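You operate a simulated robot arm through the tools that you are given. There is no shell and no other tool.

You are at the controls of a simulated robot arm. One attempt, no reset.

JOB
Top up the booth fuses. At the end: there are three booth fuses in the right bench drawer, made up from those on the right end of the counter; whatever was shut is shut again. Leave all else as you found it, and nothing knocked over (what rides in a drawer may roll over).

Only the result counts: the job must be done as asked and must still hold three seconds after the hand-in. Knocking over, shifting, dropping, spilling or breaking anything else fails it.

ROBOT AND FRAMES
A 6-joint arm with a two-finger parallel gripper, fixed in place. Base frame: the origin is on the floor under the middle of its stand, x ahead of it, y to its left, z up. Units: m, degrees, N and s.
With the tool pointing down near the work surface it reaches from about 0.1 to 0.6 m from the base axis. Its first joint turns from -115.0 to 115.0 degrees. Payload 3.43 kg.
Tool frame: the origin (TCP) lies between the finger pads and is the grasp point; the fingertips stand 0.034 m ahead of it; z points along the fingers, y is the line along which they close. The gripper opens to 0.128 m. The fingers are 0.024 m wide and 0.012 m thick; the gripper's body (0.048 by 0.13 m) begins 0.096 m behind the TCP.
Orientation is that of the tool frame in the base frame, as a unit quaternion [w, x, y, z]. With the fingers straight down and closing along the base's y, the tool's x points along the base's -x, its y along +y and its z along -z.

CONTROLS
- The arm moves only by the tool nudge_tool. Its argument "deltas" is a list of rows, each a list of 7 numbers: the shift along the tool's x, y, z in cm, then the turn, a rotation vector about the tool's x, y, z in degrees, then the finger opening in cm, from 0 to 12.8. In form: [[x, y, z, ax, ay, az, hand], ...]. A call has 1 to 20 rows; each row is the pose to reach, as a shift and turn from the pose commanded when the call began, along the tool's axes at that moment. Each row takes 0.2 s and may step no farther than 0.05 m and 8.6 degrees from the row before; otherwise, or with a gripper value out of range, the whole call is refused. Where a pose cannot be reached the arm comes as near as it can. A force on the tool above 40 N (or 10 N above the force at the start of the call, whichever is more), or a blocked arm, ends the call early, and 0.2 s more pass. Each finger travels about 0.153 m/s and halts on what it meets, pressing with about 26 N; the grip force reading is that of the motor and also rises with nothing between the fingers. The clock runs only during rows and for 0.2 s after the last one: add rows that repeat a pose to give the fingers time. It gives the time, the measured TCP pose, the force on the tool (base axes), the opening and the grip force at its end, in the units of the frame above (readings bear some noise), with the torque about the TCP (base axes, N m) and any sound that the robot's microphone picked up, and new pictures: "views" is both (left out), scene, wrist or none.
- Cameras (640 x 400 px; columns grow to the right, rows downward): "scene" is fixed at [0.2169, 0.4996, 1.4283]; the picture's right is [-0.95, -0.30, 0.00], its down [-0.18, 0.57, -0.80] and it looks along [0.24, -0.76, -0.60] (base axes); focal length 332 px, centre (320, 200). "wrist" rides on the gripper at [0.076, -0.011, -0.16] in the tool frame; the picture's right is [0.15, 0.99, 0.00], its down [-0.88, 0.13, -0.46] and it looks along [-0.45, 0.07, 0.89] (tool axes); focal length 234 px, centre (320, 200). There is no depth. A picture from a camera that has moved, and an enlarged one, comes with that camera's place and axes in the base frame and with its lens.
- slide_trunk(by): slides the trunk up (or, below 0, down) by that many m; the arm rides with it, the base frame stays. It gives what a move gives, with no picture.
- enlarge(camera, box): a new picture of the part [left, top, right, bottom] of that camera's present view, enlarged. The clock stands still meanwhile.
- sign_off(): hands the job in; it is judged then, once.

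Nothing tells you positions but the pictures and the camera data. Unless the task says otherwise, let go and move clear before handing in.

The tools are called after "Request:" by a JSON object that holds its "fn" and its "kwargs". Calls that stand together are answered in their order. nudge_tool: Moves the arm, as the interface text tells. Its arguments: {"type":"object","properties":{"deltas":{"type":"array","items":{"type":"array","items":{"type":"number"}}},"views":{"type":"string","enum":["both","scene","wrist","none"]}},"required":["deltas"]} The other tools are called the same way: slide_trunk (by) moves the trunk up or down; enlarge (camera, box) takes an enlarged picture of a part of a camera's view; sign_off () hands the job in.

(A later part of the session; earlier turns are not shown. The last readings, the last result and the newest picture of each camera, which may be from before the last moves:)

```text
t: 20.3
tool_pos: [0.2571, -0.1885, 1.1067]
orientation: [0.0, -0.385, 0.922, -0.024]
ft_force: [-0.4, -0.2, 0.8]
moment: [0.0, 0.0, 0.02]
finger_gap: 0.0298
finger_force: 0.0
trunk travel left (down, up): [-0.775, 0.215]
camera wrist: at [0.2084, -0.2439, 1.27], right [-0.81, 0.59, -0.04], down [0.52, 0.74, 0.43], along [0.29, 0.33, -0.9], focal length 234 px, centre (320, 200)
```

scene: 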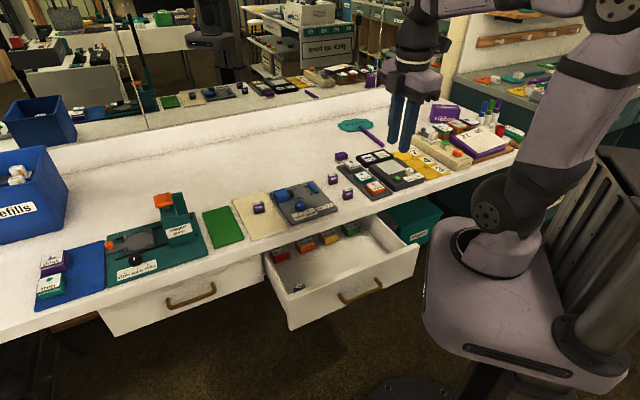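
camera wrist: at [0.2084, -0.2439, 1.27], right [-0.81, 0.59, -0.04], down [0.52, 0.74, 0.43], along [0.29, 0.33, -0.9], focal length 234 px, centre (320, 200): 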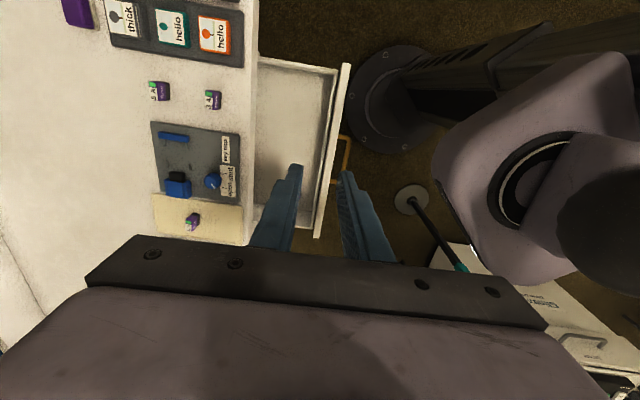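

Request:
{"fn": "enlarge", "kwargs": {"camera": "wrist", "box": [140, 40, 370, 250]}}

Request:
{"fn": "enlarge", "kwargs": {"camera": "scene", "box": [255, 205, 425, 320]}}

Request:
{"fn": "enlarge", "kwargs": {"camera": "scene", "box": [230, 140, 390, 240]}}

```text
1.90 times, centred on (255, 145) of wrist
camera zoom: at [0.2084, -0.2439, 1.27], right [-0.81, 0.59, -0.04], down [0.52, 0.74, 0.43], along [0.29, 0.33, -0.9], focal length 446 px, centre (444, 305)
```

zoom: 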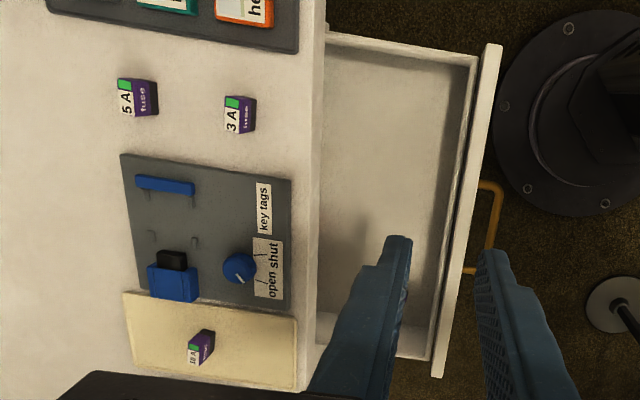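

```text
3.48 times, centred on (340, 262) of scene
camera zoom: at [0.2169, 0.4996, 1.4283], right [-0.95, -0.3, 0.0], down [-0.18, 0.57, -0.8], along [0.24, -0.76, -0.6], focal length 1156 px, centre (250, -17)
```

zoom: 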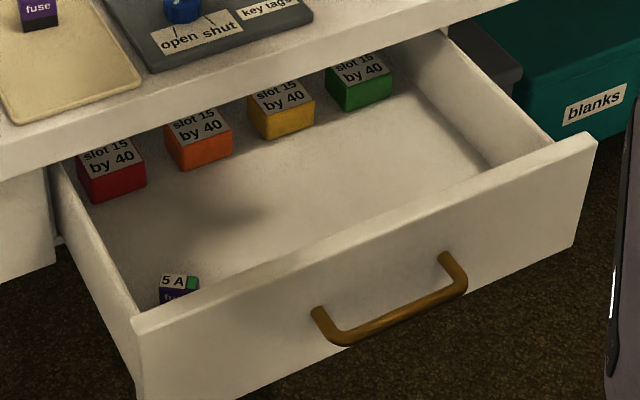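

```text
4.00 times, centred on (310, 190) of scene
camera zoom: at [0.2169, 0.4996, 1.4283], right [-0.95, -0.3, 0.0], down [-0.18, 0.57, -0.8], along [0.24, -0.76, -0.6], focal length 1330 px, centre (360, 240)
```

zoom: 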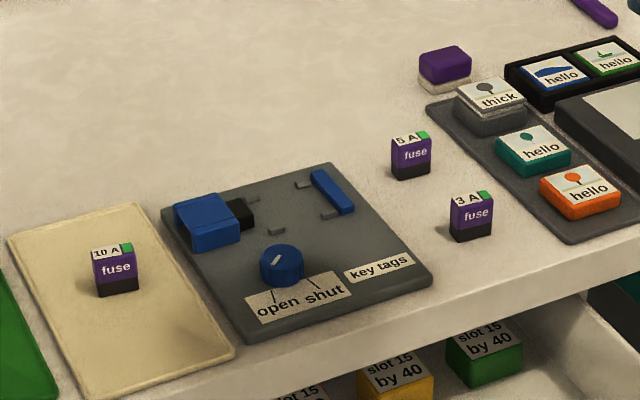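

The drawer clearly holds one 5 A fuse, plus blocks at the back. Before deciding which fuses count, I'll check the nearby labelled box and survey the right end of the counter from above.

Request:
{"fn": "enlarge", "kwargs": {"camera": "wrist", "box": [440, 230, 640, 400]}}

Request:
{"fn": "nudge_tool", "kwargs": {"deltas": [[3.5, -3, 0, 0, 0, 0, 3.0], [7, -6, 0, 0, 0, 0, 3.0], [10.5, -9, 0, 0, 0, 0, 3.0], [14, -12, 0, 0, 0, 0, 3.0], [17.5, -13.5, 0, 0, 0, 0, 3.0], [17.5, -13.5, 0, 0, 0, 0, 3.0]]}}

```text
2.35 times, centred on (540, 315) of wrist
camera zoom: at [0.2084, -0.2439, 1.27], right [-0.81, 0.59, -0.04], down [0.52, 0.74, 0.43], along [0.29, 0.33, -0.9], focal length 551 px, centre (-198, -71)
```

zoom: 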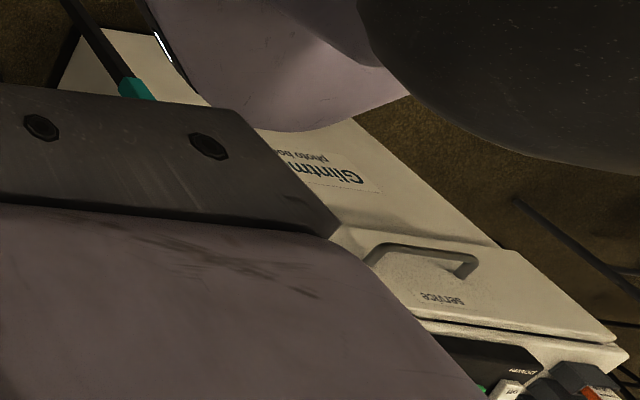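

```text
t: 21.7
tool_pos: [0.2301, -0.4069, 1.1163]
orientation: [0.0, -0.385, 0.923, -0.025]
ft_force: [-0.4, -1.2, 0.1]
moment: [-0.06, 0.02, 0.0]
finger_gap: 0.0298
finger_force: 0.0
trunk travel left (down, up): [-0.775, 0.215]
camera wrist: at [0.1815, -0.4617, 1.2793], right [-0.81, 0.59, -0.04], down [0.52, 0.74, 0.43], along [0.29, 0.33, -0.9], focal length 234 px, centre (320, 200)
```

scene: 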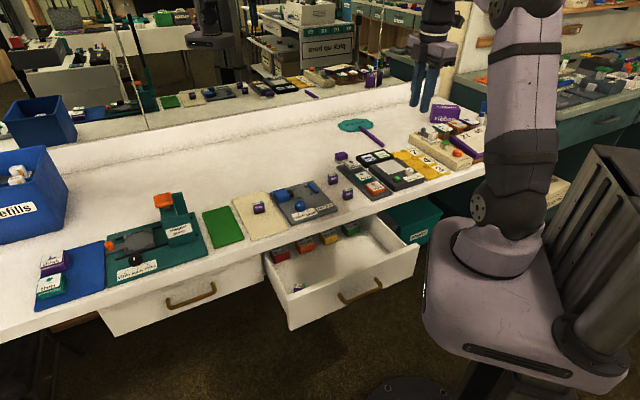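
wrist: 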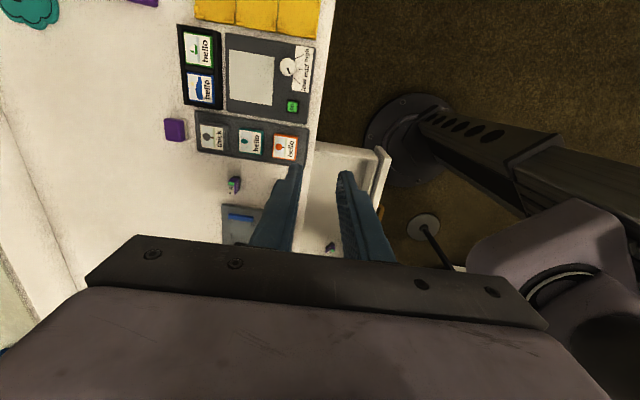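

A "Glintum photo booth" unit stands to the robot's left, so the fuses are for that and it may carry a rating. I'll swing the arm over carefully at a safe height and read it.

Request:
{"fn": "nudge_tool", "kwargs": {"deltas": [[-3.94, 1.9, -0.34, 0, 0, 2.85, 3], [-7.88, 3.79, -0.68, 0, 0, 5.7, 3], [-11.81, 5.69, -1.02, 0, 0, 8.55, 3], [-15.75, 7.58, -1.36, 0, 0, 11.4, 3], [-19.69, 9.48, -1.7, -1, 0, 14.25, 3], [-23.26, 12.98, -2.04, -1, 0, 17.1, 3], [-26.84, 16.48, -2.38, -1, 0, 19.95, 3], [-30.41, 19.98, -2.72, -1, 0, 22.8, 3], [-33.98, 23.48, -3.06, -2, 0, 25.65, 3], [-34.91, 27.89, -3.4, -2, 0, 28.5, 3], [-35.84, 32.3, -3.74, -2, 0, 31.35, 3], [-36.77, 36.7, -4.08, -2, 0, 34.2, 3], [-37.7, 41.11, -4.42, -2.5, 0, 37.05, 3], [-36.56, 44.66, -4.76, -2.5, 0, 39.9, 3], [-35.42, 48.21, -5.1, -2.5, 0, 42.75, 3], [-34.27, 51.76, -5.44, -2.8, 0, 45.6, 3]]}}

```text
refused: row 6 steps farther than a row can; nothing moved
```

One row was slightly too long, so I'll resend it with finer steps.

Request:
{"fn": "nudge_tool", "kwargs": {"deltas": [[-3.94, 1.9, -0.34, 0, 0, 2.7, 3], [-7.88, 3.79, -0.68, 0, 0, 5.4, 3], [-11.81, 5.69, -1.02, 0, 0, 8.1, 3], [-15.75, 7.58, -1.36, 0, 0, 10.8, 3], [-19.69, 9.48, -1.7, -1, 0, 13.5, 3], [-22.55, 12.28, -2.04, -1, 0, 16.2, 3], [-25.41, 15.08, -2.38, -1, 0, 18.9, 3], [-28.26, 17.88, -2.72, -1, 0, 21.6, 3], [-31.12, 20.68, -3.06, -2, 0, 24.3, 3], [-33.98, 23.48, -3.4, -2, 0, 27, 3], [-34.91, 27.89, -3.74, -2, 0, 29.7, 3], [-35.84, 32.3, -4.08, -2, 0, 32.4, 3], [-36.77, 36.7, -4.42, -2, 0, 35.1, 3], [-37.7, 41.11, -4.76, -2.5, 0, 37.8, 3], [-36.56, 44.66, -5.1, -2.5, 0, 40.5, 3], [-35.42, 48.21, -5.44, -2.5, 0, 43.2, 3], [-34.27, 51.76, -5.8, -2.8, 0, 45.6, 3]]}}

```text
t: 25.3
tool_pos: [0.1105, 0.2402, 1.1458]
orientation: [0.0, 0.003, 1.0, -0.001]
ft_force: [0.7, 0.3, 0.6]
moment: [0.0, 0.03, 0.0]
finger_gap: 0.0299
finger_force: 0.0
out of reach, approached as far as the arm can: row 10, 11, 12, 13, 14, 15, 16, 17
trunk travel left (down, up): [-0.775, 0.215]
camera wrist: at [0.0345, 0.2309, 1.3074], right [-0.14, 0.99, 0.0], down [0.88, 0.13, 0.46], along [0.45, 0.06, -0.89], focal length 234 px, centre (320, 200)
```

scene: 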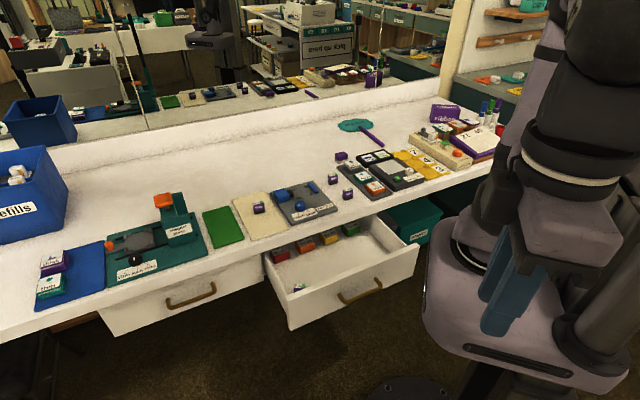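
wrist: 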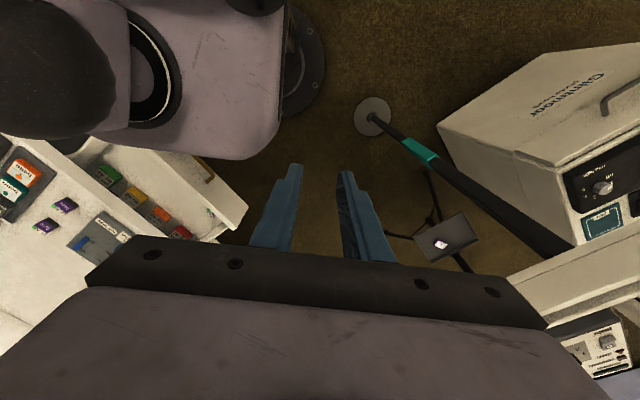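

Request:
{"fn": "enlarge", "kwargs": {"camera": "wrist", "box": [440, 40, 640, 165]}}

Request:
{"fn": "enlarge", "kwargs": {"camera": "wrist", "box": [540, 130, 640, 250]}}

Request:
{"fn": "enlarge", "kwargs": {"camera": "wrist", "box": [540, 290, 640, 390]}}

Request:
{"fn": "enlarge", "kwargs": {"camera": "wrist", "box": [40, 120, 240, 260]}}

```text
3.20 times, centred on (540, 102) of wrist
camera zoom: at [0.0345, 0.2309, 1.3074], right [-0.14, 0.99, 0.0], down [0.88, 0.13, 0.46], along [0.45, 0.06, -0.89], focal length 749 px, centre (-384, 512)
```

zoom: 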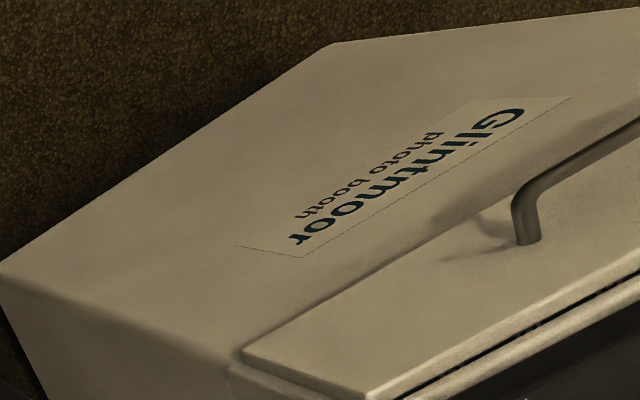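

```text
3.33 times, centred on (590, 190) of wrist
camera zoom: at [0.0345, 0.2309, 1.3074], right [-0.14, 0.99, 0.0], down [0.88, 0.13, 0.46], along [0.45, 0.06, -0.89], focal length 781 px, centre (-580, 233)
```

zoom: 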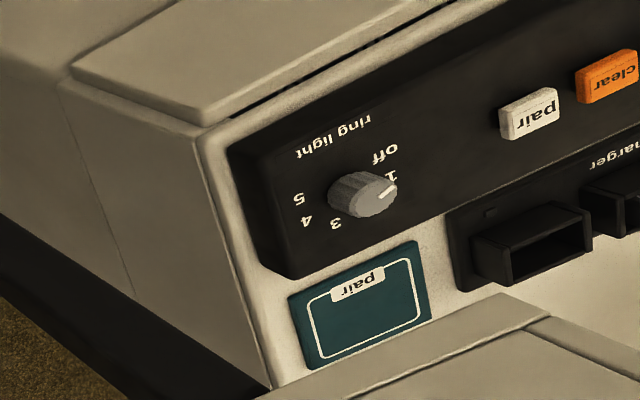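

```text
4.00 times, centred on (590, 340) of wrist
camera zoom: at [0.0345, 0.2309, 1.3074], right [-0.14, 0.99, 0.0], down [0.88, 0.13, 0.46], along [0.45, 0.06, -0.89], focal length 937 px, centre (-760, -360)
```

zoom: 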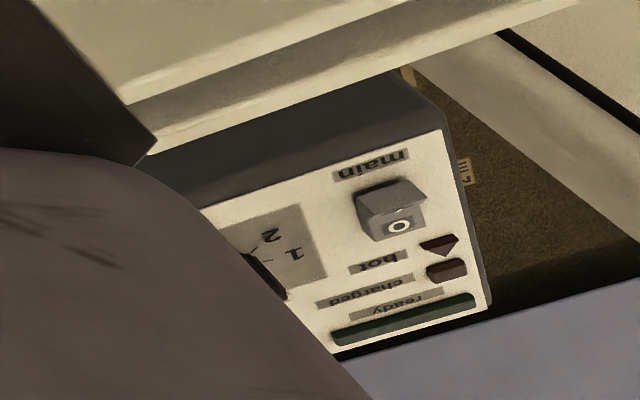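

```text
2.86 times, centred on (140, 190) of wrist
camera zoom: at [0.0345, 0.2309, 1.3074], right [-0.14, 0.99, 0.0], down [0.88, 0.13, 0.46], along [0.45, 0.06, -0.89], focal length 669 px, centre (834, 229)
```

zoom: 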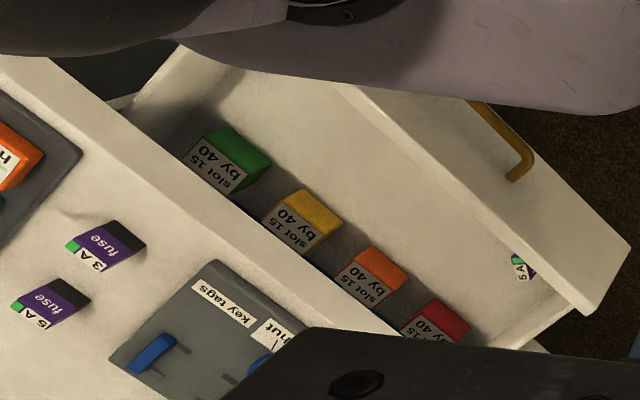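

This is the "Glintmoor photo booth", and its panel continues to the right out of view. I'll tilt the camera toward it to look for a fuse rating.

Request:
{"fn": "nudge_tool", "kwargs": {"deltas": [[0, 0, 0, -7, 0, 0, 3], [0, 0, 0, -14, 0, 0, 3], [0, 0, 0, -21, 0, 0, 3], [0, 0, 0, -28, 0, 0, 3]]}}

```text
t: 26.3
tool_pos: [0.1571, 0.3433, 1.1414]
orientation: [0.0, 0.003, 0.97, 0.241]
ft_force: [0.0, -0.8, 0.4]
moment: [-0.02, -0.02, 0.0]
finger_gap: 0.0301
finger_force: 0.1
out of reach, approached as far as the arm can: row 1, 2, 3, 4
trunk travel left (down, up): [-0.775, 0.215]
camera wrist: at [0.0815, 0.2596, 1.2777], right [-0.14, 0.87, 0.46], down [0.88, -0.1, 0.46], along [0.45, 0.47, -0.76], focal length 234 px, centre (320, 200)
```

scene: 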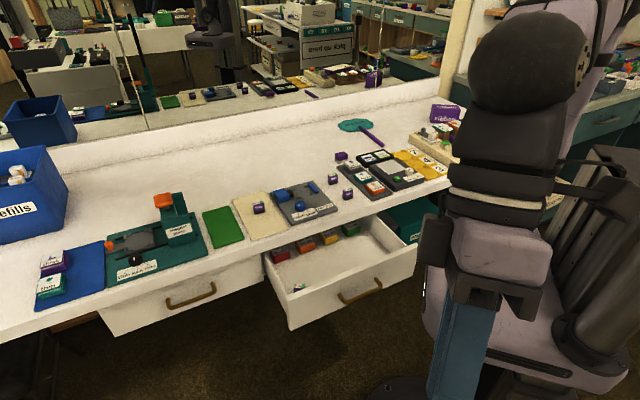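
wrist: 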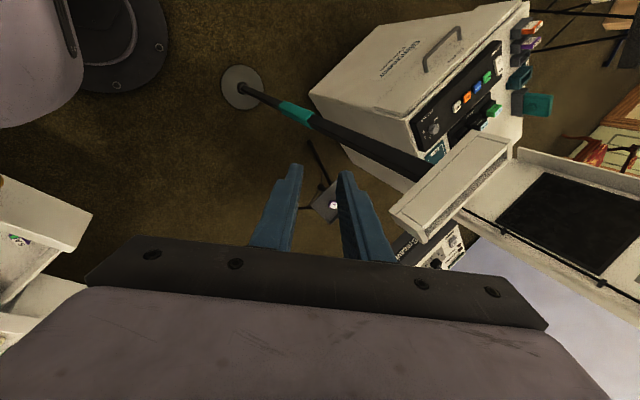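

Request:
{"fn": "enlarge", "kwargs": {"camera": "wrist", "box": [400, 0, 560, 100]}}

Request:
{"fn": "enlarge", "kwargs": {"camera": "wrist", "box": [400, 80, 560, 180]}}

Request:
{"fn": "enlarge", "kwargs": {"camera": "wrist", "box": [380, 180, 540, 280]}}

Request:
{"fn": "enlarge", "kwargs": {"camera": "wrist", "box": [480, 0, 640, 100]}}

Request:
{"fn": "enlarge", "kwargs": {"camera": "wrist", "box": [300, 20, 460, 120]}}

Request:
{"fn": "enlarge", "kwargs": {"camera": "wrist", "box": [280, 130, 400, 230]}}

```text
4.00 times, centred on (480, 50) of wrist
camera zoom: at [0.0815, 0.2596, 1.2777], right [-0.14, 0.87, 0.46], down [0.88, -0.1, 0.46], along [0.45, 0.47, -0.76], focal length 937 px, centre (-320, 800)
```

zoom: 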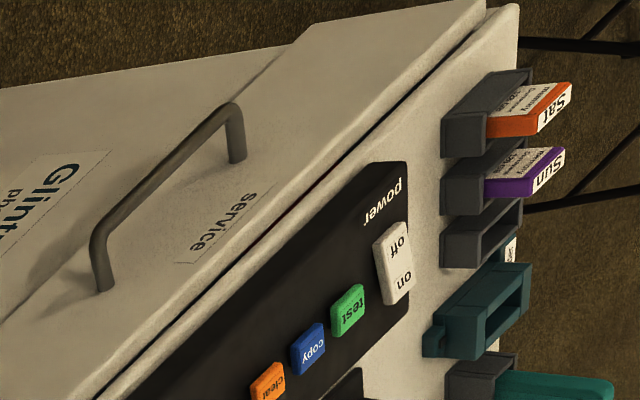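

```text
4.00 times, centred on (480, 130) of wrist
camera zoom: at [0.0815, 0.2596, 1.2777], right [-0.14, 0.87, 0.46], down [0.88, -0.1, 0.46], along [0.45, 0.47, -0.76], focal length 937 px, centre (-320, 480)
```

zoom: 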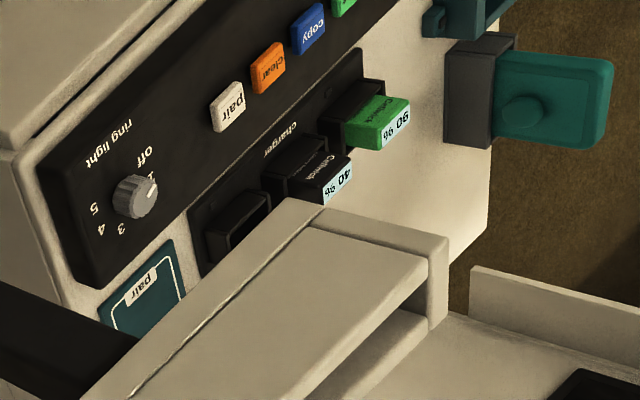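

```text
4.00 times, centred on (460, 230) of wrist
camera zoom: at [0.0815, 0.2596, 1.2777], right [-0.14, 0.87, 0.46], down [0.88, -0.1, 0.46], along [0.45, 0.47, -0.76], focal length 937 px, centre (-240, 80)
```

zoom: 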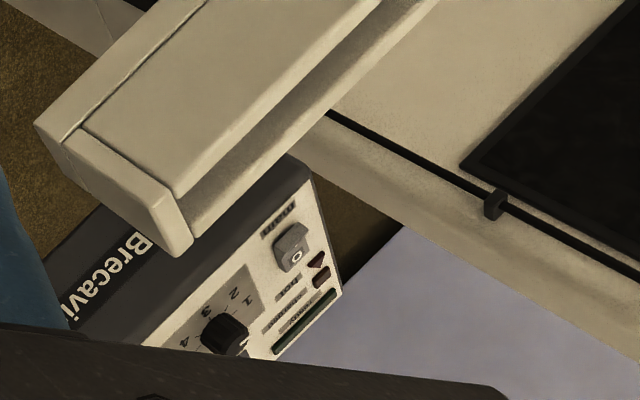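

```text
4.00 times, centred on (560, 50) of wrist
camera zoom: at [0.0815, 0.2596, 1.2777], right [-0.14, 0.87, 0.46], down [0.88, -0.1, 0.46], along [0.45, 0.47, -0.76], focal length 937 px, centre (-640, 800)
```

zoom: 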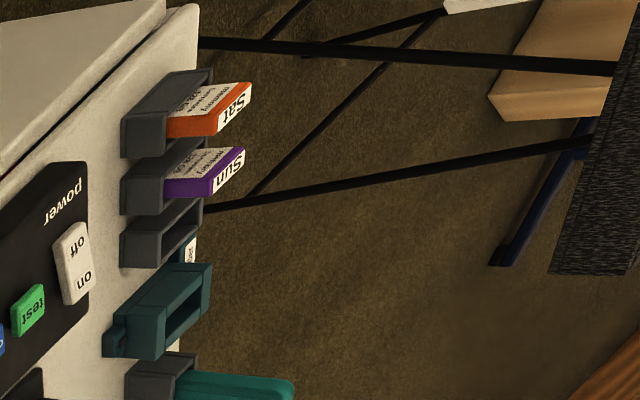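

```text
4.00 times, centred on (380, 70) of wrist
camera zoom: at [0.0815, 0.2596, 1.2777], right [-0.14, 0.87, 0.46], down [0.88, -0.1, 0.46], along [0.45, 0.47, -0.76], focal length 937 px, centre (80, 720)
```

zoom: 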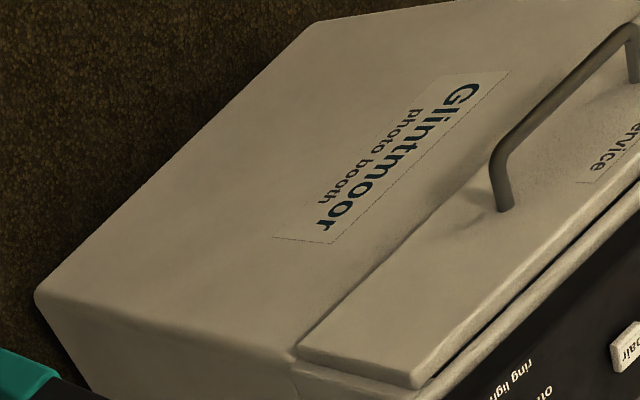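

```text
4.00 times, centred on (340, 180) of wrist
camera zoom: at [0.0815, 0.2596, 1.2777], right [-0.14, 0.87, 0.46], down [0.88, -0.1, 0.46], along [0.45, 0.47, -0.76], focal length 937 px, centre (240, 280)
```

zoom: 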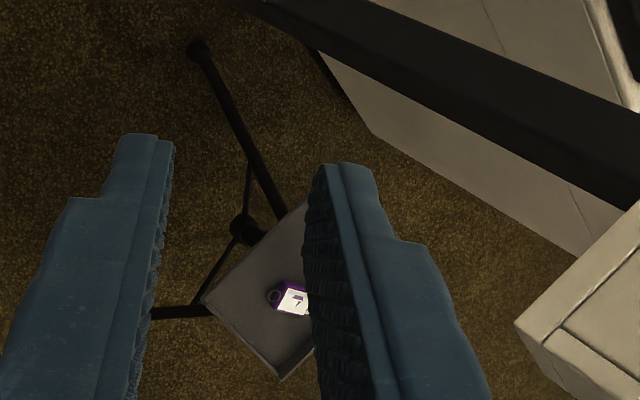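

There's a small label on the booth's side. I'll take a closer look at it.

Request:
{"fn": "enlarge", "kwargs": {"camera": "wrist", "box": [508, 45, 556, 75]}}

Request:
{"fn": "enlarge", "kwargs": {"camera": "wrist", "box": [490, 80, 554, 120]}}

Request:
{"fn": "enlarge", "kwargs": {"camera": "wrist", "box": [380, 210, 500, 285]}}

```text
13.33 times, centred on (532, 60) of wrist
camera zoom: at [0.0815, 0.2596, 1.2777], right [-0.14, 0.87, 0.46], down [0.88, -0.1, 0.46], along [0.45, 0.47, -0.76], focal length 3122 px, centre (-2507, 2067)
```

zoom: 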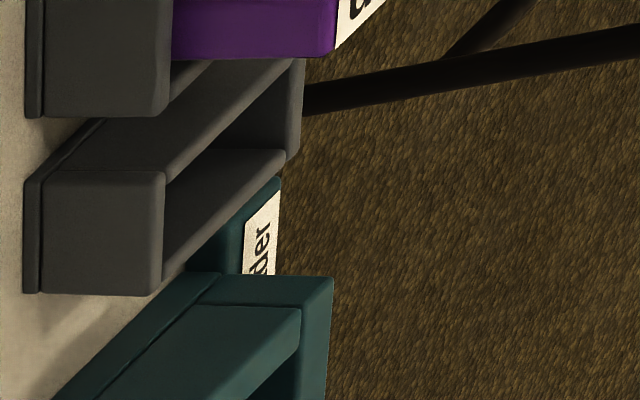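

```text
10.00 times, centred on (522, 100) of wrist
camera zoom: at [0.0815, 0.2596, 1.2777], right [-0.14, 0.87, 0.46], down [0.88, -0.1, 0.46], along [0.45, 0.47, -0.76], focal length 2342 px, centre (-1700, 1200)
```

zoom: 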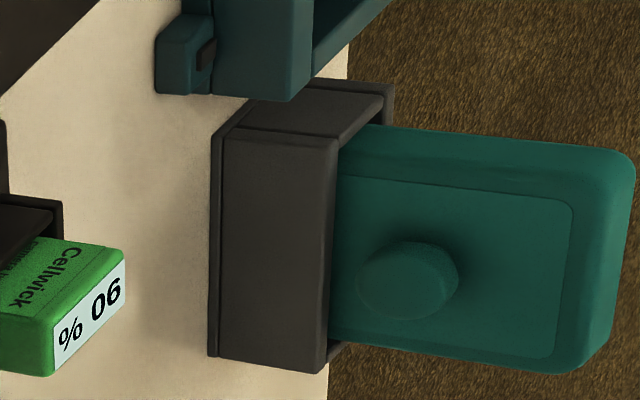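

```text
5.33 times, centred on (440, 248) of wrist
camera zoom: at [0.0815, 0.2596, 1.2777], right [-0.14, 0.87, 0.46], down [0.88, -0.1, 0.46], along [0.45, 0.47, -0.76], focal length 1249 px, centre (-320, -53)
```

zoom: 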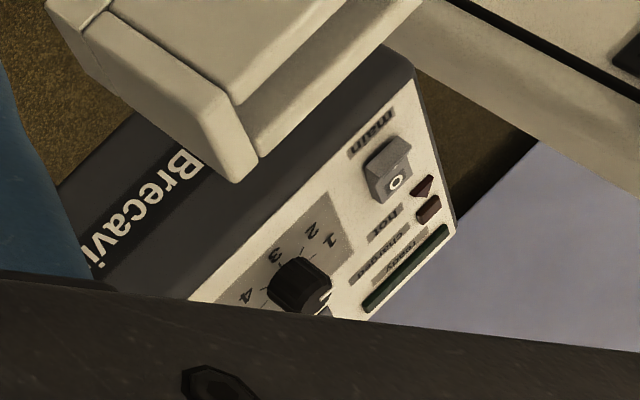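

No fuse rating is visible on the booth. I'll check the fuses' rear faces in the mirror, and then inspect the back of the drawer.

Request:
{"fn": "enlarge", "kwargs": {"camera": "scene", "box": [224, 75, 264, 100]}}

Request:
{"fn": "enlarge", "kwargs": {"camera": "scene", "box": [172, 82, 212, 107]}}

Request:
{"fn": "enlarge", "kwargs": {"camera": "scene", "box": [325, 168, 365, 203]}}

Request:
{"fn": "enlarge", "kwargs": {"camera": "scene", "box": [200, 0, 340, 88]}}

Request:
{"fn": "enlarge", "kwargs": {"camera": "scene", "box": [240, 190, 280, 215]}}

```text
16.00 times, centred on (244, 88) of scene
camera zoom: at [0.2169, 0.4996, 1.4283], right [-0.95, -0.3, 0.0], down [-0.18, 0.57, -0.8], along [0.24, -0.76, -0.6], focal length 5319 px, centre (1536, 2000)
```

zoom: 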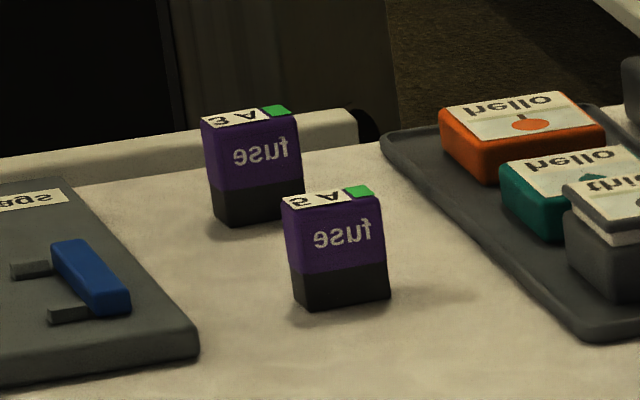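

```text
16.00 times, centred on (192, 94) of scene
camera zoom: at [0.2169, 0.4996, 1.4283], right [-0.95, -0.3, 0.0], down [-0.18, 0.57, -0.8], along [0.24, -0.76, -0.6], focal length 5319 px, centre (2368, 1888)
```

zoom: 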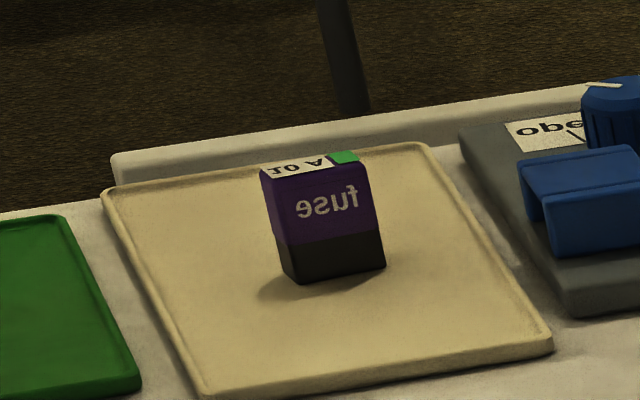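

```text
11.43 times, centred on (345, 186) of scene
camera zoom: at [0.2169, 0.4996, 1.4283], right [-0.95, -0.3, 0.0], down [-0.18, 0.57, -0.8], along [0.24, -0.76, -0.6], focal length 3799 px, centre (34, 366)
```

zoom: 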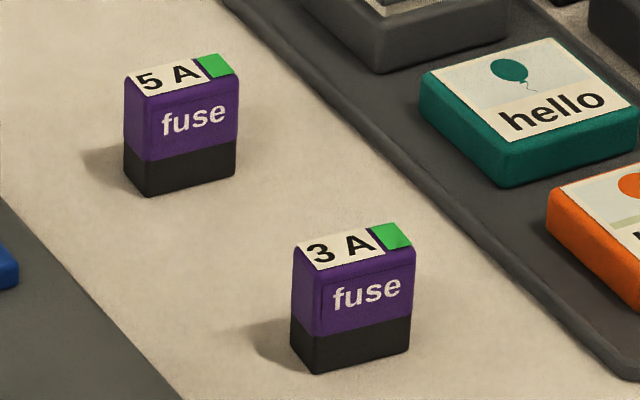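

```text
4.55 times, centred on (270, 44) of scene
camera zoom: at [0.2169, 0.4996, 1.4283], right [-0.95, -0.3, 0.0], down [-0.18, 0.57, -0.8], along [0.24, -0.76, -0.6], focal length 1511 px, centre (547, 909)
```

zoom: 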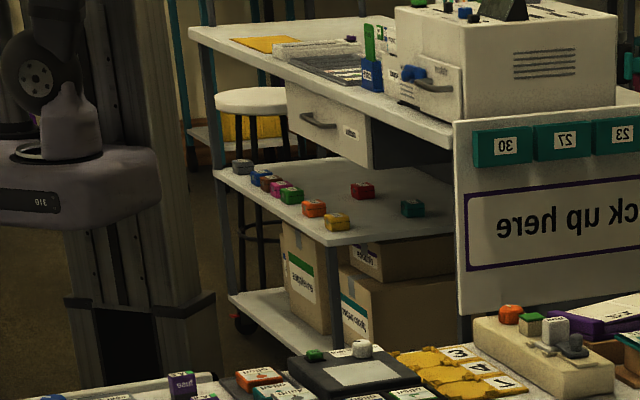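

```text
16.00 times, centred on (260, 202) of scene
camera zoom: at [0.2169, 0.4996, 1.4283], right [-0.95, -0.3, 0.0], down [-0.18, 0.57, -0.8], along [0.24, -0.76, -0.6], focal length 5319 px, centre (1280, 160)
```

zoom: 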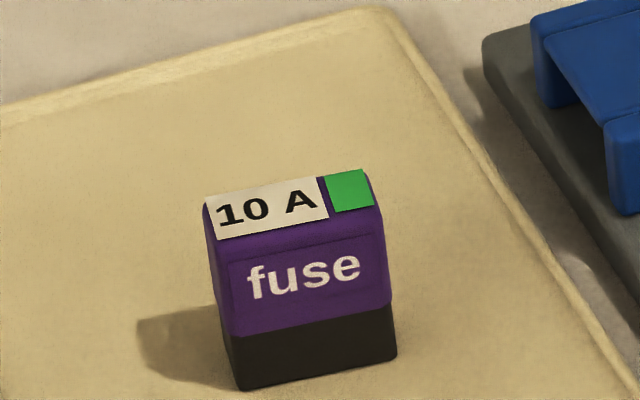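

The mirror shows nothing further on the fuses. The drawer's stock should tell me which fuses and how many are needed, so I'll return there, open it further and inspect the back.

Request:
{"fn": "nudge_tool", "kwargs": {"deltas": [[-1.79, -3.35, -1.5, 3.5, 0, 0, 3], [-3.58, -6.7, -3.0, 7, 0, 0, 3], [-5.36, -10.05, -4.49, 10.5, 0, 0, 3], [-7.15, -13.4, -5.99, 14, 0, 0, 3], [-8.94, -16.75, -7.48, 17.5, 0, 0, 3], [-10.73, -20.1, -8.98, 21, 0, 0, 3], [-12.51, -23.45, -10.47, 24.5, 0, 0, 3], [-14.3, -26.8, -11.97, 28, 0, 0, 3]], "views": "none"}}

```text
t: 28.1
tool_pos: [0.3017, 0.0492, 1.122]
orientation: [-0.001, 0.003, 1.0, -0.001]
ft_force: [0.4, 0.5, 0.3]
moment: [-0.01, 0.01, -0.03]
finger_gap: 0.0301
finger_force: 0.1
out of reach, approached as far as the arm can: row 1, 2, 3, 4, 5, 6, 7, 8
trunk travel left (down, up): [-0.775, 0.215]
```

Now I'm re-aligning with the counter over the handle.

Request:
{"fn": "nudge_tool", "kwargs": {"deltas": [[0.4, -2.2, 2, 0, 0, -7.6, 3], [0.8, -4.4, 5, 0, 0, -15.2, 3], [1.2, -6.6, 8, 0, 0, -22.8, 3], [1.6, -8.8, 11, 0, 0, -30.4, 3], [2.0, -11, 14, 0, 0, -38, 3], [2.3, -13.2, 17, 0, 0, -45.6, 3], [2.3, -13.2, 17, 0, 0, -45.6, 3]]}}

```text
t: 29.7
tool_pos: [0.2762, -0.0821, 0.9504]
orientation: [0.0, -0.385, 0.923, 0.0]
ft_force: [-0.5, 0.3, -0.6]
moment: [0.02, -0.02, -0.01]
finger_gap: 0.0299
finger_force: 0.0
out of reach, approached as far as the arm can: row 1, 2
trunk travel left (down, up): [-0.775, 0.215]
camera wrist: at [0.231, -0.1439, 1.112], right [-0.81, 0.59, 0.0], down [0.53, 0.72, 0.46], along [0.27, 0.37, -0.89], focal length 234 px, centre (320, 200)
```

scene: 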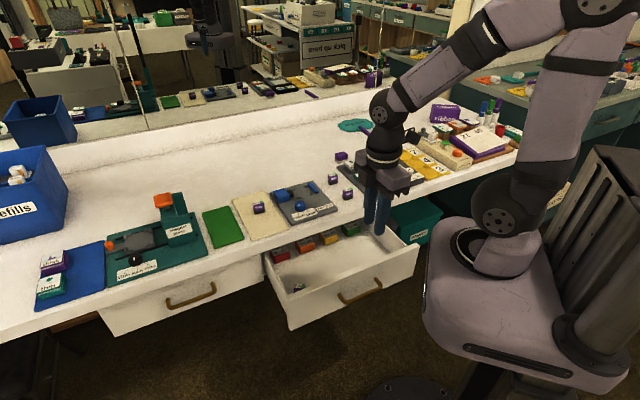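
wrist: 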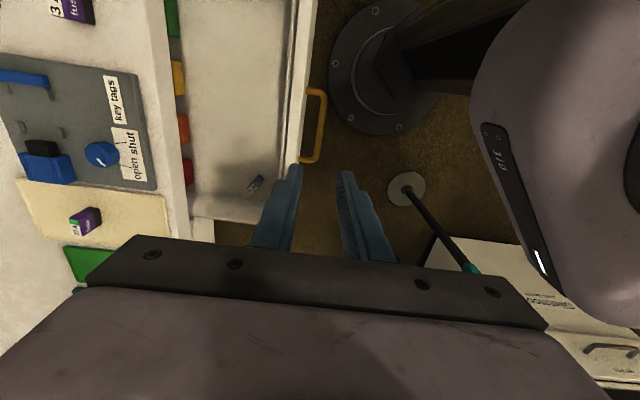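

The handle is aligned below the tool. I'll lower the trunk, stopping above the bar, and tilt slightly so the wrist camera can see under the counter into the back of the drawer.

Request:
{"fn": "slide_trunk", "kwargs": {"by": -0.19}}

Request:
{"fn": "nudge_tool", "kwargs": {"deltas": [[0, 0.4, 0, 4, 0, 0, 2.4], [0, 0.8, 0, 8, 0, 0, 2.4], [0, 1.2, 0, 12, 0, 0, 2.4], [0, 1.5, 0, 15, 0, 0, 2.4]]}}

```text
t: 31.8
tool_pos: [0.2771, -0.0813, 0.7616]
orientation: [0.0, -0.385, 0.923, 0.0]
ft_force: [0.8, -0.1, -0.5]
moment: [0.0, 0.03, 0.01]
finger_gap: 0.0298
finger_force: 0.1
trunk travel left (down, up): [-0.585, 0.405]
```

```text
t: 32.8
tool_pos: [0.3025, -0.0767, 0.793]
orientation: [0.049, -0.381, 0.915, -0.12]
ft_force: [0.3, -0.2, -0.3]
moment: [0.01, -0.02, -0.03]
finger_gap: 0.0244
finger_force: 0.0
out of reach, approached as far as the arm can: row 2, 3, 4
trunk travel left (down, up): [-0.585, 0.405]
camera wrist: at [0.2284, -0.1096, 0.9516], right [-0.78, 0.57, -0.26], down [0.45, 0.8, 0.41], along [0.43, 0.2, -0.88], focal length 234 px, centre (320, 200)
```

scene: 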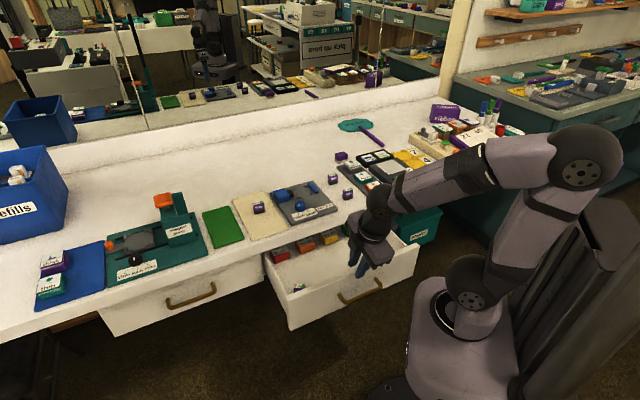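
wrist: 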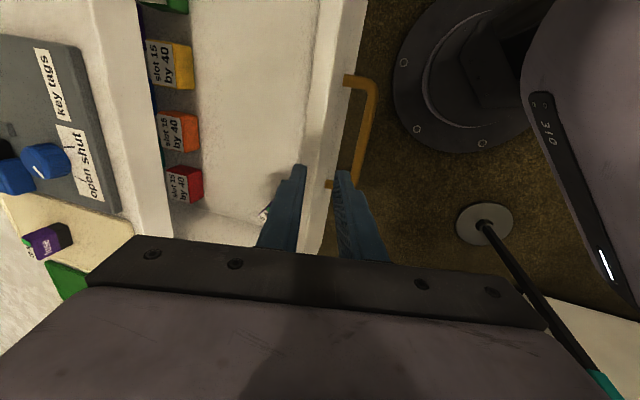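

The tilt isn't reachable this close to the base, so a bit more drawer travel is the better way to see the back. I'll straighten up, re-grip the handle, and pull further. The carriage at this trunk height should stay above the drawer.

Request:
{"fn": "nudge_tool", "kwargs": {"deltas": [[0.74, 0.77, 0.93, -5, 0, 0, 2.6], [1.49, 1.54, 1.86, -10, 0, 0, 2.6], [2.23, 2.31, 2.79, -14.9, -0.1, -0.4, 2.6], [2.23, 2.31, 2.79, -14.9, -0.1, -0.4, 2.6]]}}

```text
t: 33.8
tool_pos: [0.2766, -0.0828, 0.7605]
orientation: [0.001, -0.388, 0.922, -0.002]
ft_force: [0.2, 0.0, -0.2]
moment: [0.01, 0.01, 0.01]
finger_gap: 0.0261
finger_force: 0.0
trunk travel left (down, up): [-0.585, 0.405]
camera wrist: at [0.2311, -0.1448, 0.9216], right [-0.81, 0.59, 0.0], down [0.52, 0.72, 0.46], along [0.27, 0.37, -0.89], focal length 234 px, centre (320, 200)
```

scene: 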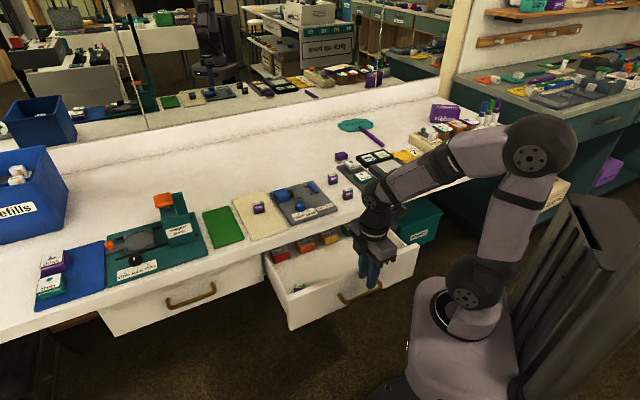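
wrist: 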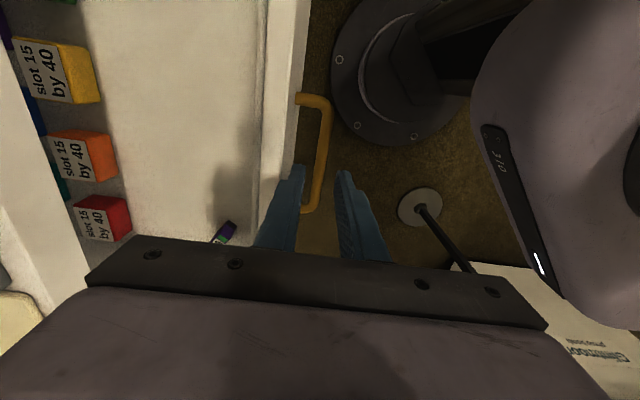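

The bar is centred between the fingers. I'll descend, grip and pull further.

Request:
{"fn": "nudge_tool", "kwargs": {"deltas": [[0, 0, 2.2, 0, 0, 0, 2.6], [0, 0, 4.4, 0, 0, 0, 2.6], [0, 0, 6.5, 0, 0, 0, 2.6], [0, 0, 6.5, 0, 0, 0, 1.6], [0, 0, 6.5, 0, 0, 0, 0.8], [0, 0, 6.5, 0, 0, 0, 0.8]], "views": "wrist"}}

```text
t: 35.2
tool_pos: [0.2798, -0.0847, 0.6957]
orientation: [-0.001, -0.388, 0.922, -0.001]
ft_force: [-1.8, -1.6, -4.7]
moment: [-0.05, 0.03, -0.07]
finger_gap: 0.0114
finger_force: 45.4
out of reach, approached as far as the arm can: row 3, 4, 5, 6
trunk travel left (down, up): [-0.585, 0.405]
camera wrist: at [0.2343, -0.1464, 0.8574], right [-0.81, 0.59, 0.0], down [0.52, 0.72, 0.45], along [0.27, 0.37, -0.89], focal length 234 px, centre (320, 200)
```

wrist: 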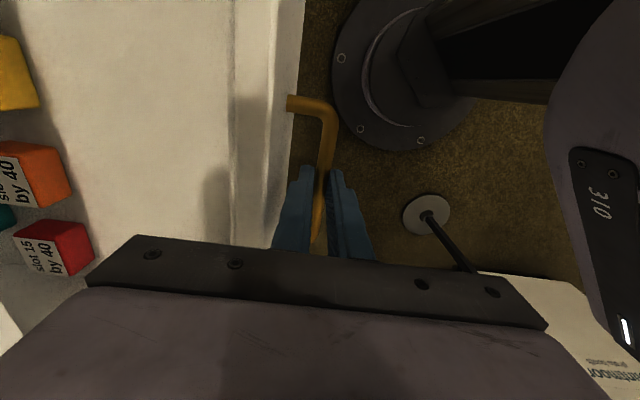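

Gripped, but the arm is at its low limit for this trunk height. I'll release, rise 10 cm, drop the trunk 10 cm onto the same spot, and pull from there.

Request:
{"fn": "nudge_tool", "kwargs": {"deltas": [[0, 0, 0, 0, 0, 0, 2.0], [0, 0, 0, 0, 0, 0, 2.8], [-0.1, 0.2, -3.4, 0, 0, 0, 2.8], [-0.2, 0.35, -6.8, 0, 0, 0, 2.8], [-0.2, 0.35, -10.1, 0, 0, 0, 2.8], [-0.2, 0.35, -10.1, 0, 0, 0, 2.8]], "views": "wrist"}}

```text
t: 36.6
tool_pos: [0.2797, -0.0805, 0.7968]
orientation: [0.0, -0.388, 0.922, -0.001]
ft_force: [-0.3, -0.3, -0.1]
moment: [-0.01, -0.01, 0.04]
finger_gap: 0.0279
finger_force: 0.1
trunk travel left (down, up): [-0.585, 0.405]
camera wrist: at [0.2327, -0.1414, 0.9589], right [-0.81, 0.59, 0.0], down [0.52, 0.72, 0.46], along [0.27, 0.37, -0.89], focal length 234 px, centre (320, 200)
```

wrist: 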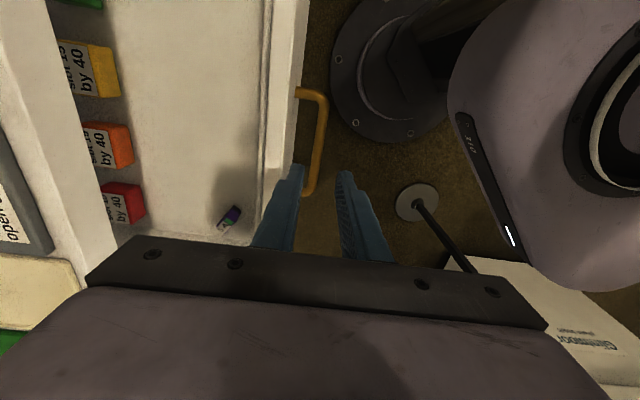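

Centred again. I'll lower the trunk over the bar.

Request:
{"fn": "slide_trunk", "kwargs": {"by": -0.1}}

Request:
{"fn": "nudge_tool", "kwargs": {"deltas": [[0, 0, 0, 0, 0, 0, 1.8], [0, 0, 0, 0, 0, 0, 0.8], [0, 0, 0, 0, 0, 0, 0.8]], "views": "wrist"}}

```text
t: 37.9
tool_pos: [0.2785, -0.0804, 0.6968]
orientation: [0.001, -0.389, 0.921, -0.001]
ft_force: [0.3, 0.9, 0.1]
moment: [0.02, 0.01, 0.01]
finger_gap: 0.0279
finger_force: 0.0
trunk travel left (down, up): [-0.485, 0.505]
```

```text
t: 38.7
tool_pos: [0.2776, -0.0792, 0.6982]
orientation: [0.001, -0.388, 0.922, -0.001]
ft_force: [-0.4, 1.1, 2.7]
moment: [0.1, -0.06, -0.03]
finger_gap: 0.012
finger_force: 45.3
trunk travel left (down, up): [-0.485, 0.505]
camera wrist: at [0.2328, -0.1414, 0.8586], right [-0.81, 0.59, 0.0], down [0.52, 0.72, 0.46], along [0.27, 0.37, -0.89], focal length 234 px, centre (320, 200)
```

wrist: 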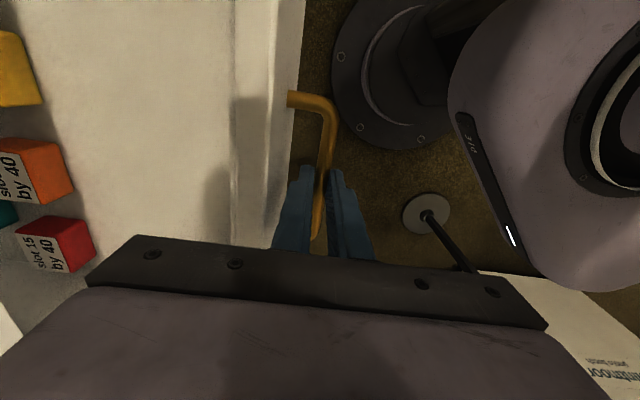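

Gripped. I'll pull 5 cm more, slowly.

Request:
{"fn": "nudge_tool", "kwargs": {"deltas": [[0, 1.25, 0, 0, 0, 0, 0.8], [0, 2.5, 0, 0, 0, 0, 0.8], [0, 3.75, 0, 0, 0, 0, 0.8], [0, 5.0, 0, 0, 0, 0, 0.8]]}}

```text
t: 39.5
tool_pos: [0.2596, -0.0589, 0.6982]
orientation: [0.0, -0.389, 0.921, -0.006]
ft_force: [-7.4, -8.1, 21.0]
moment: [-0.68, 0.86, -0.27]
finger_gap: 0.0121
finger_force: 45.1
out of reach, approached as far as the arm can: row 3, 4
trunk travel left (down, up): [-0.485, 0.505]
stopped in row 4: the force on the tool passed its limit at 44 N (the readings are from after the stop); the commanded pose is now the measured one
camera wrist: at [0.2128, -0.1195, 0.8588], right [-0.81, 0.59, -0.01], down [0.52, 0.73, 0.45], along [0.27, 0.36, -0.89], focal length 234 px, centre (320, 200)
```

scene: 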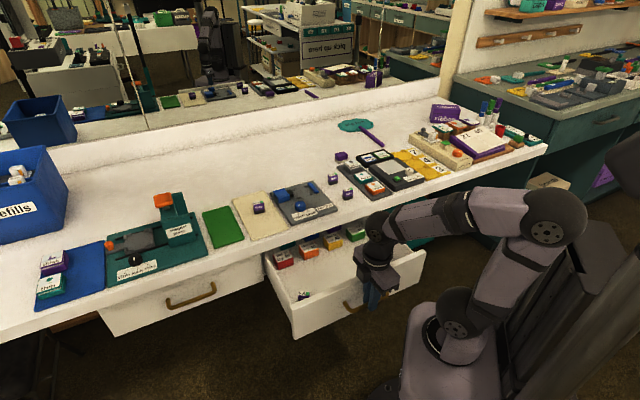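
wrist: 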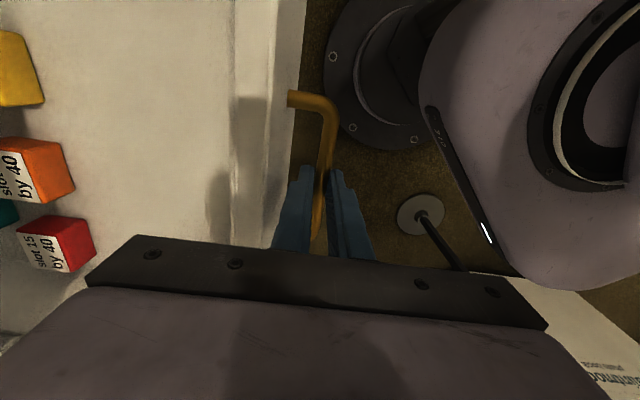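

Request:
{"fn": "enlarge", "kwargs": {"camera": "scene", "box": [255, 215, 415, 315]}}

Request:
{"fn": "enlarge", "kwargs": {"camera": "scene", "box": [265, 225, 365, 285]}}

Request:
{"fn": "enlarge", "kwargs": {"camera": "wrist", "box": [0, 0, 160, 280]}}

```text
4.00 times, centred on (335, 265) of scene
camera zoom: at [0.2169, 0.4996, 1.4283], right [-0.95, -0.3, 0.0], down [-0.18, 0.57, -0.8], along [0.24, -0.76, -0.6], focal length 1330 px, centre (260, -60)
```

zoom: 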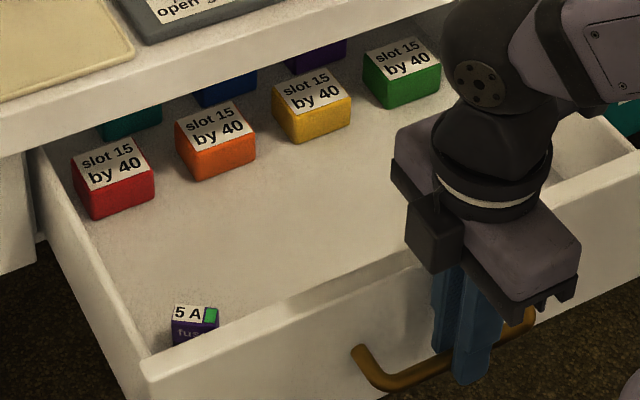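

```text
6.40 times, centred on (315, 255) of scene
camera zoom: at [0.2169, 0.4996, 1.4283], right [-0.95, -0.3, 0.0], down [-0.18, 0.57, -0.8], along [0.24, -0.76, -0.6], focal length 2128 px, centre (352, -152)
```

zoom: 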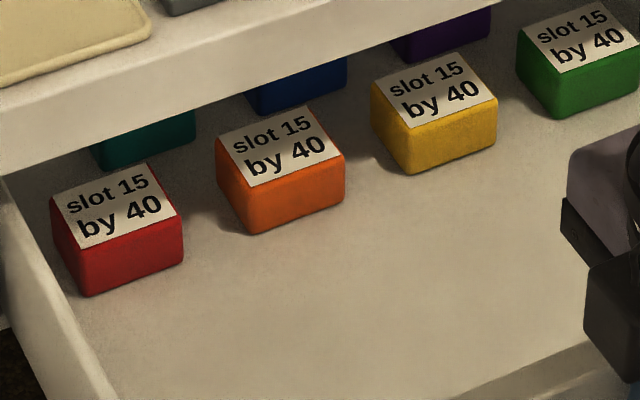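

```text
1.43 times, centred on (80, 140) of wrist
camera zoom: at [0.2128, -0.1195, 0.8588], right [-0.81, 0.59, -0.01], down [0.52, 0.73, 0.45], along [0.27, 0.36, -0.89], focal length 334 px, centre (663, 286)
```

zoom: 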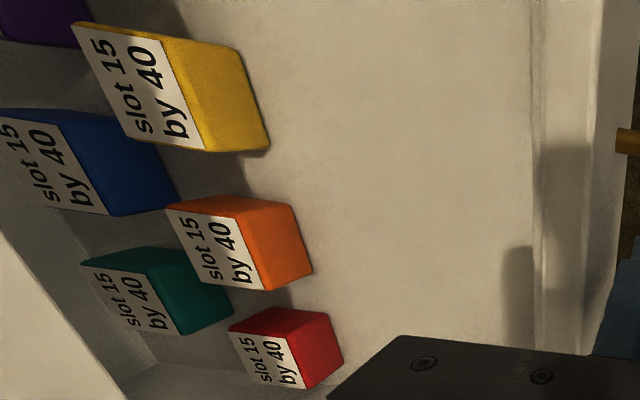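

The drawer's back wall is now visible behind the teal, blue and purple blocks, with no fuse on the left side. I'll release and move right to check the back-right corner.

Request:
{"fn": "nudge_tool", "kwargs": {"deltas": [[0, 0, 0, 0, 0, 0, 2.0], [0, 0, 0, 0, 0, 0, 2.8], [0, 0, -4, 0, 0, 0, 2.8], [0, 0, -8, 0, 0, 0, 2.8], [3.5, -1, -8, 0, 0, 0, 2.8], [7, -2, -8, 0, 0, 0, 2.8], [10.5, -3, -8, 0, 0, 0, 2.8], [14, -4, -8, 0, 0, 0, 2.8], [14, -4, -8, 0, 0, 0, 2.8]]}}

```text
t: 41.5
tool_pos: [0.1982, -0.1967, 0.774]
orientation: [-0.001, -0.389, 0.921, -0.003]
ft_force: [-0.1, 0.6, -0.2]
moment: [-0.01, 0.01, 0.0]
finger_gap: 0.0281
finger_force: 0.1
out of reach, approached as far as the arm can: row 3, 4, 5, 6, 7, 8, 9
trunk travel left (down, up): [-0.485, 0.505]
camera wrist: at [0.1531, -0.2579, 0.936], right [-0.81, 0.59, -0.01], down [0.52, 0.72, 0.45], along [0.27, 0.36, -0.89], focal length 234 px, centre (320, 200)
```

scene: 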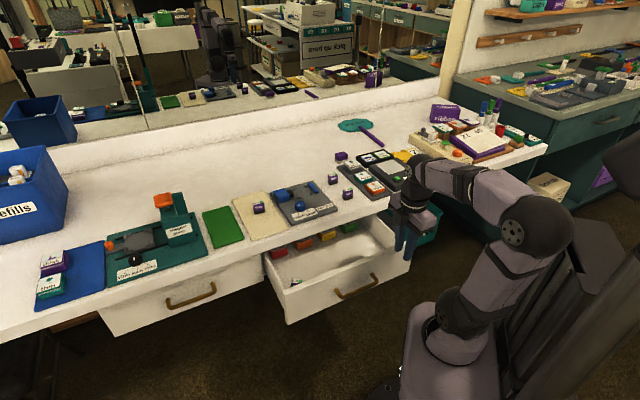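
wrist: 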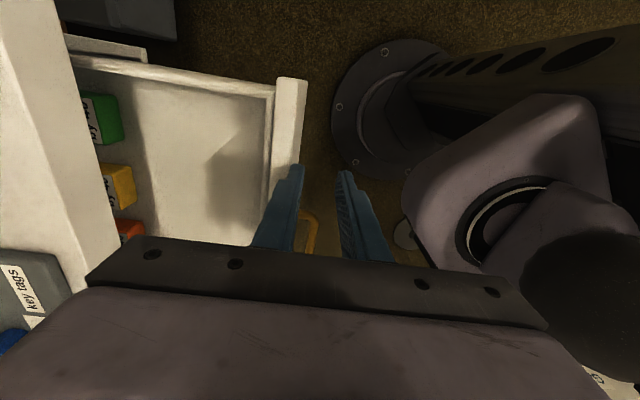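

The drawer slid in a few centimetres as I let go. I'll zoom in on what's visible of the right side before trying a better angle on the back-right corner.

Request:
{"fn": "enlarge", "kwargs": {"camera": "wrist", "box": [0, 0, 320, 250]}}

Request:
{"fn": "enlarge", "kwargs": {"camera": "scene", "box": [260, 205, 420, 305]}}

```text
1.60 times, centred on (160, 125) of wrist
camera zoom: at [0.1531, -0.2579, 0.936], right [-0.81, 0.59, -0.01], down [0.52, 0.72, 0.45], along [0.27, 0.36, -0.89], focal length 375 px, centre (576, 320)
```

zoom: 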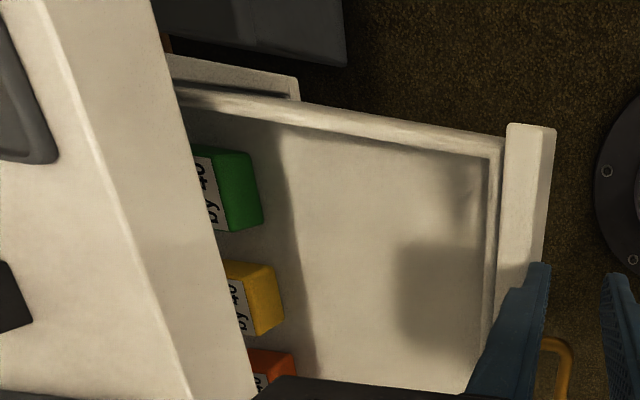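

```text
4.00 times, centred on (340, 255) of scene
camera zoom: at [0.2169, 0.4996, 1.4283], right [-0.95, -0.3, 0.0], down [-0.18, 0.57, -0.8], along [0.24, -0.76, -0.6], focal length 1330 px, centre (240, -20)
```

zoom: 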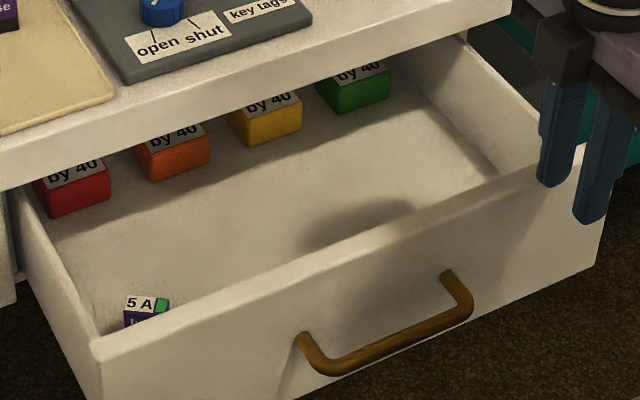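

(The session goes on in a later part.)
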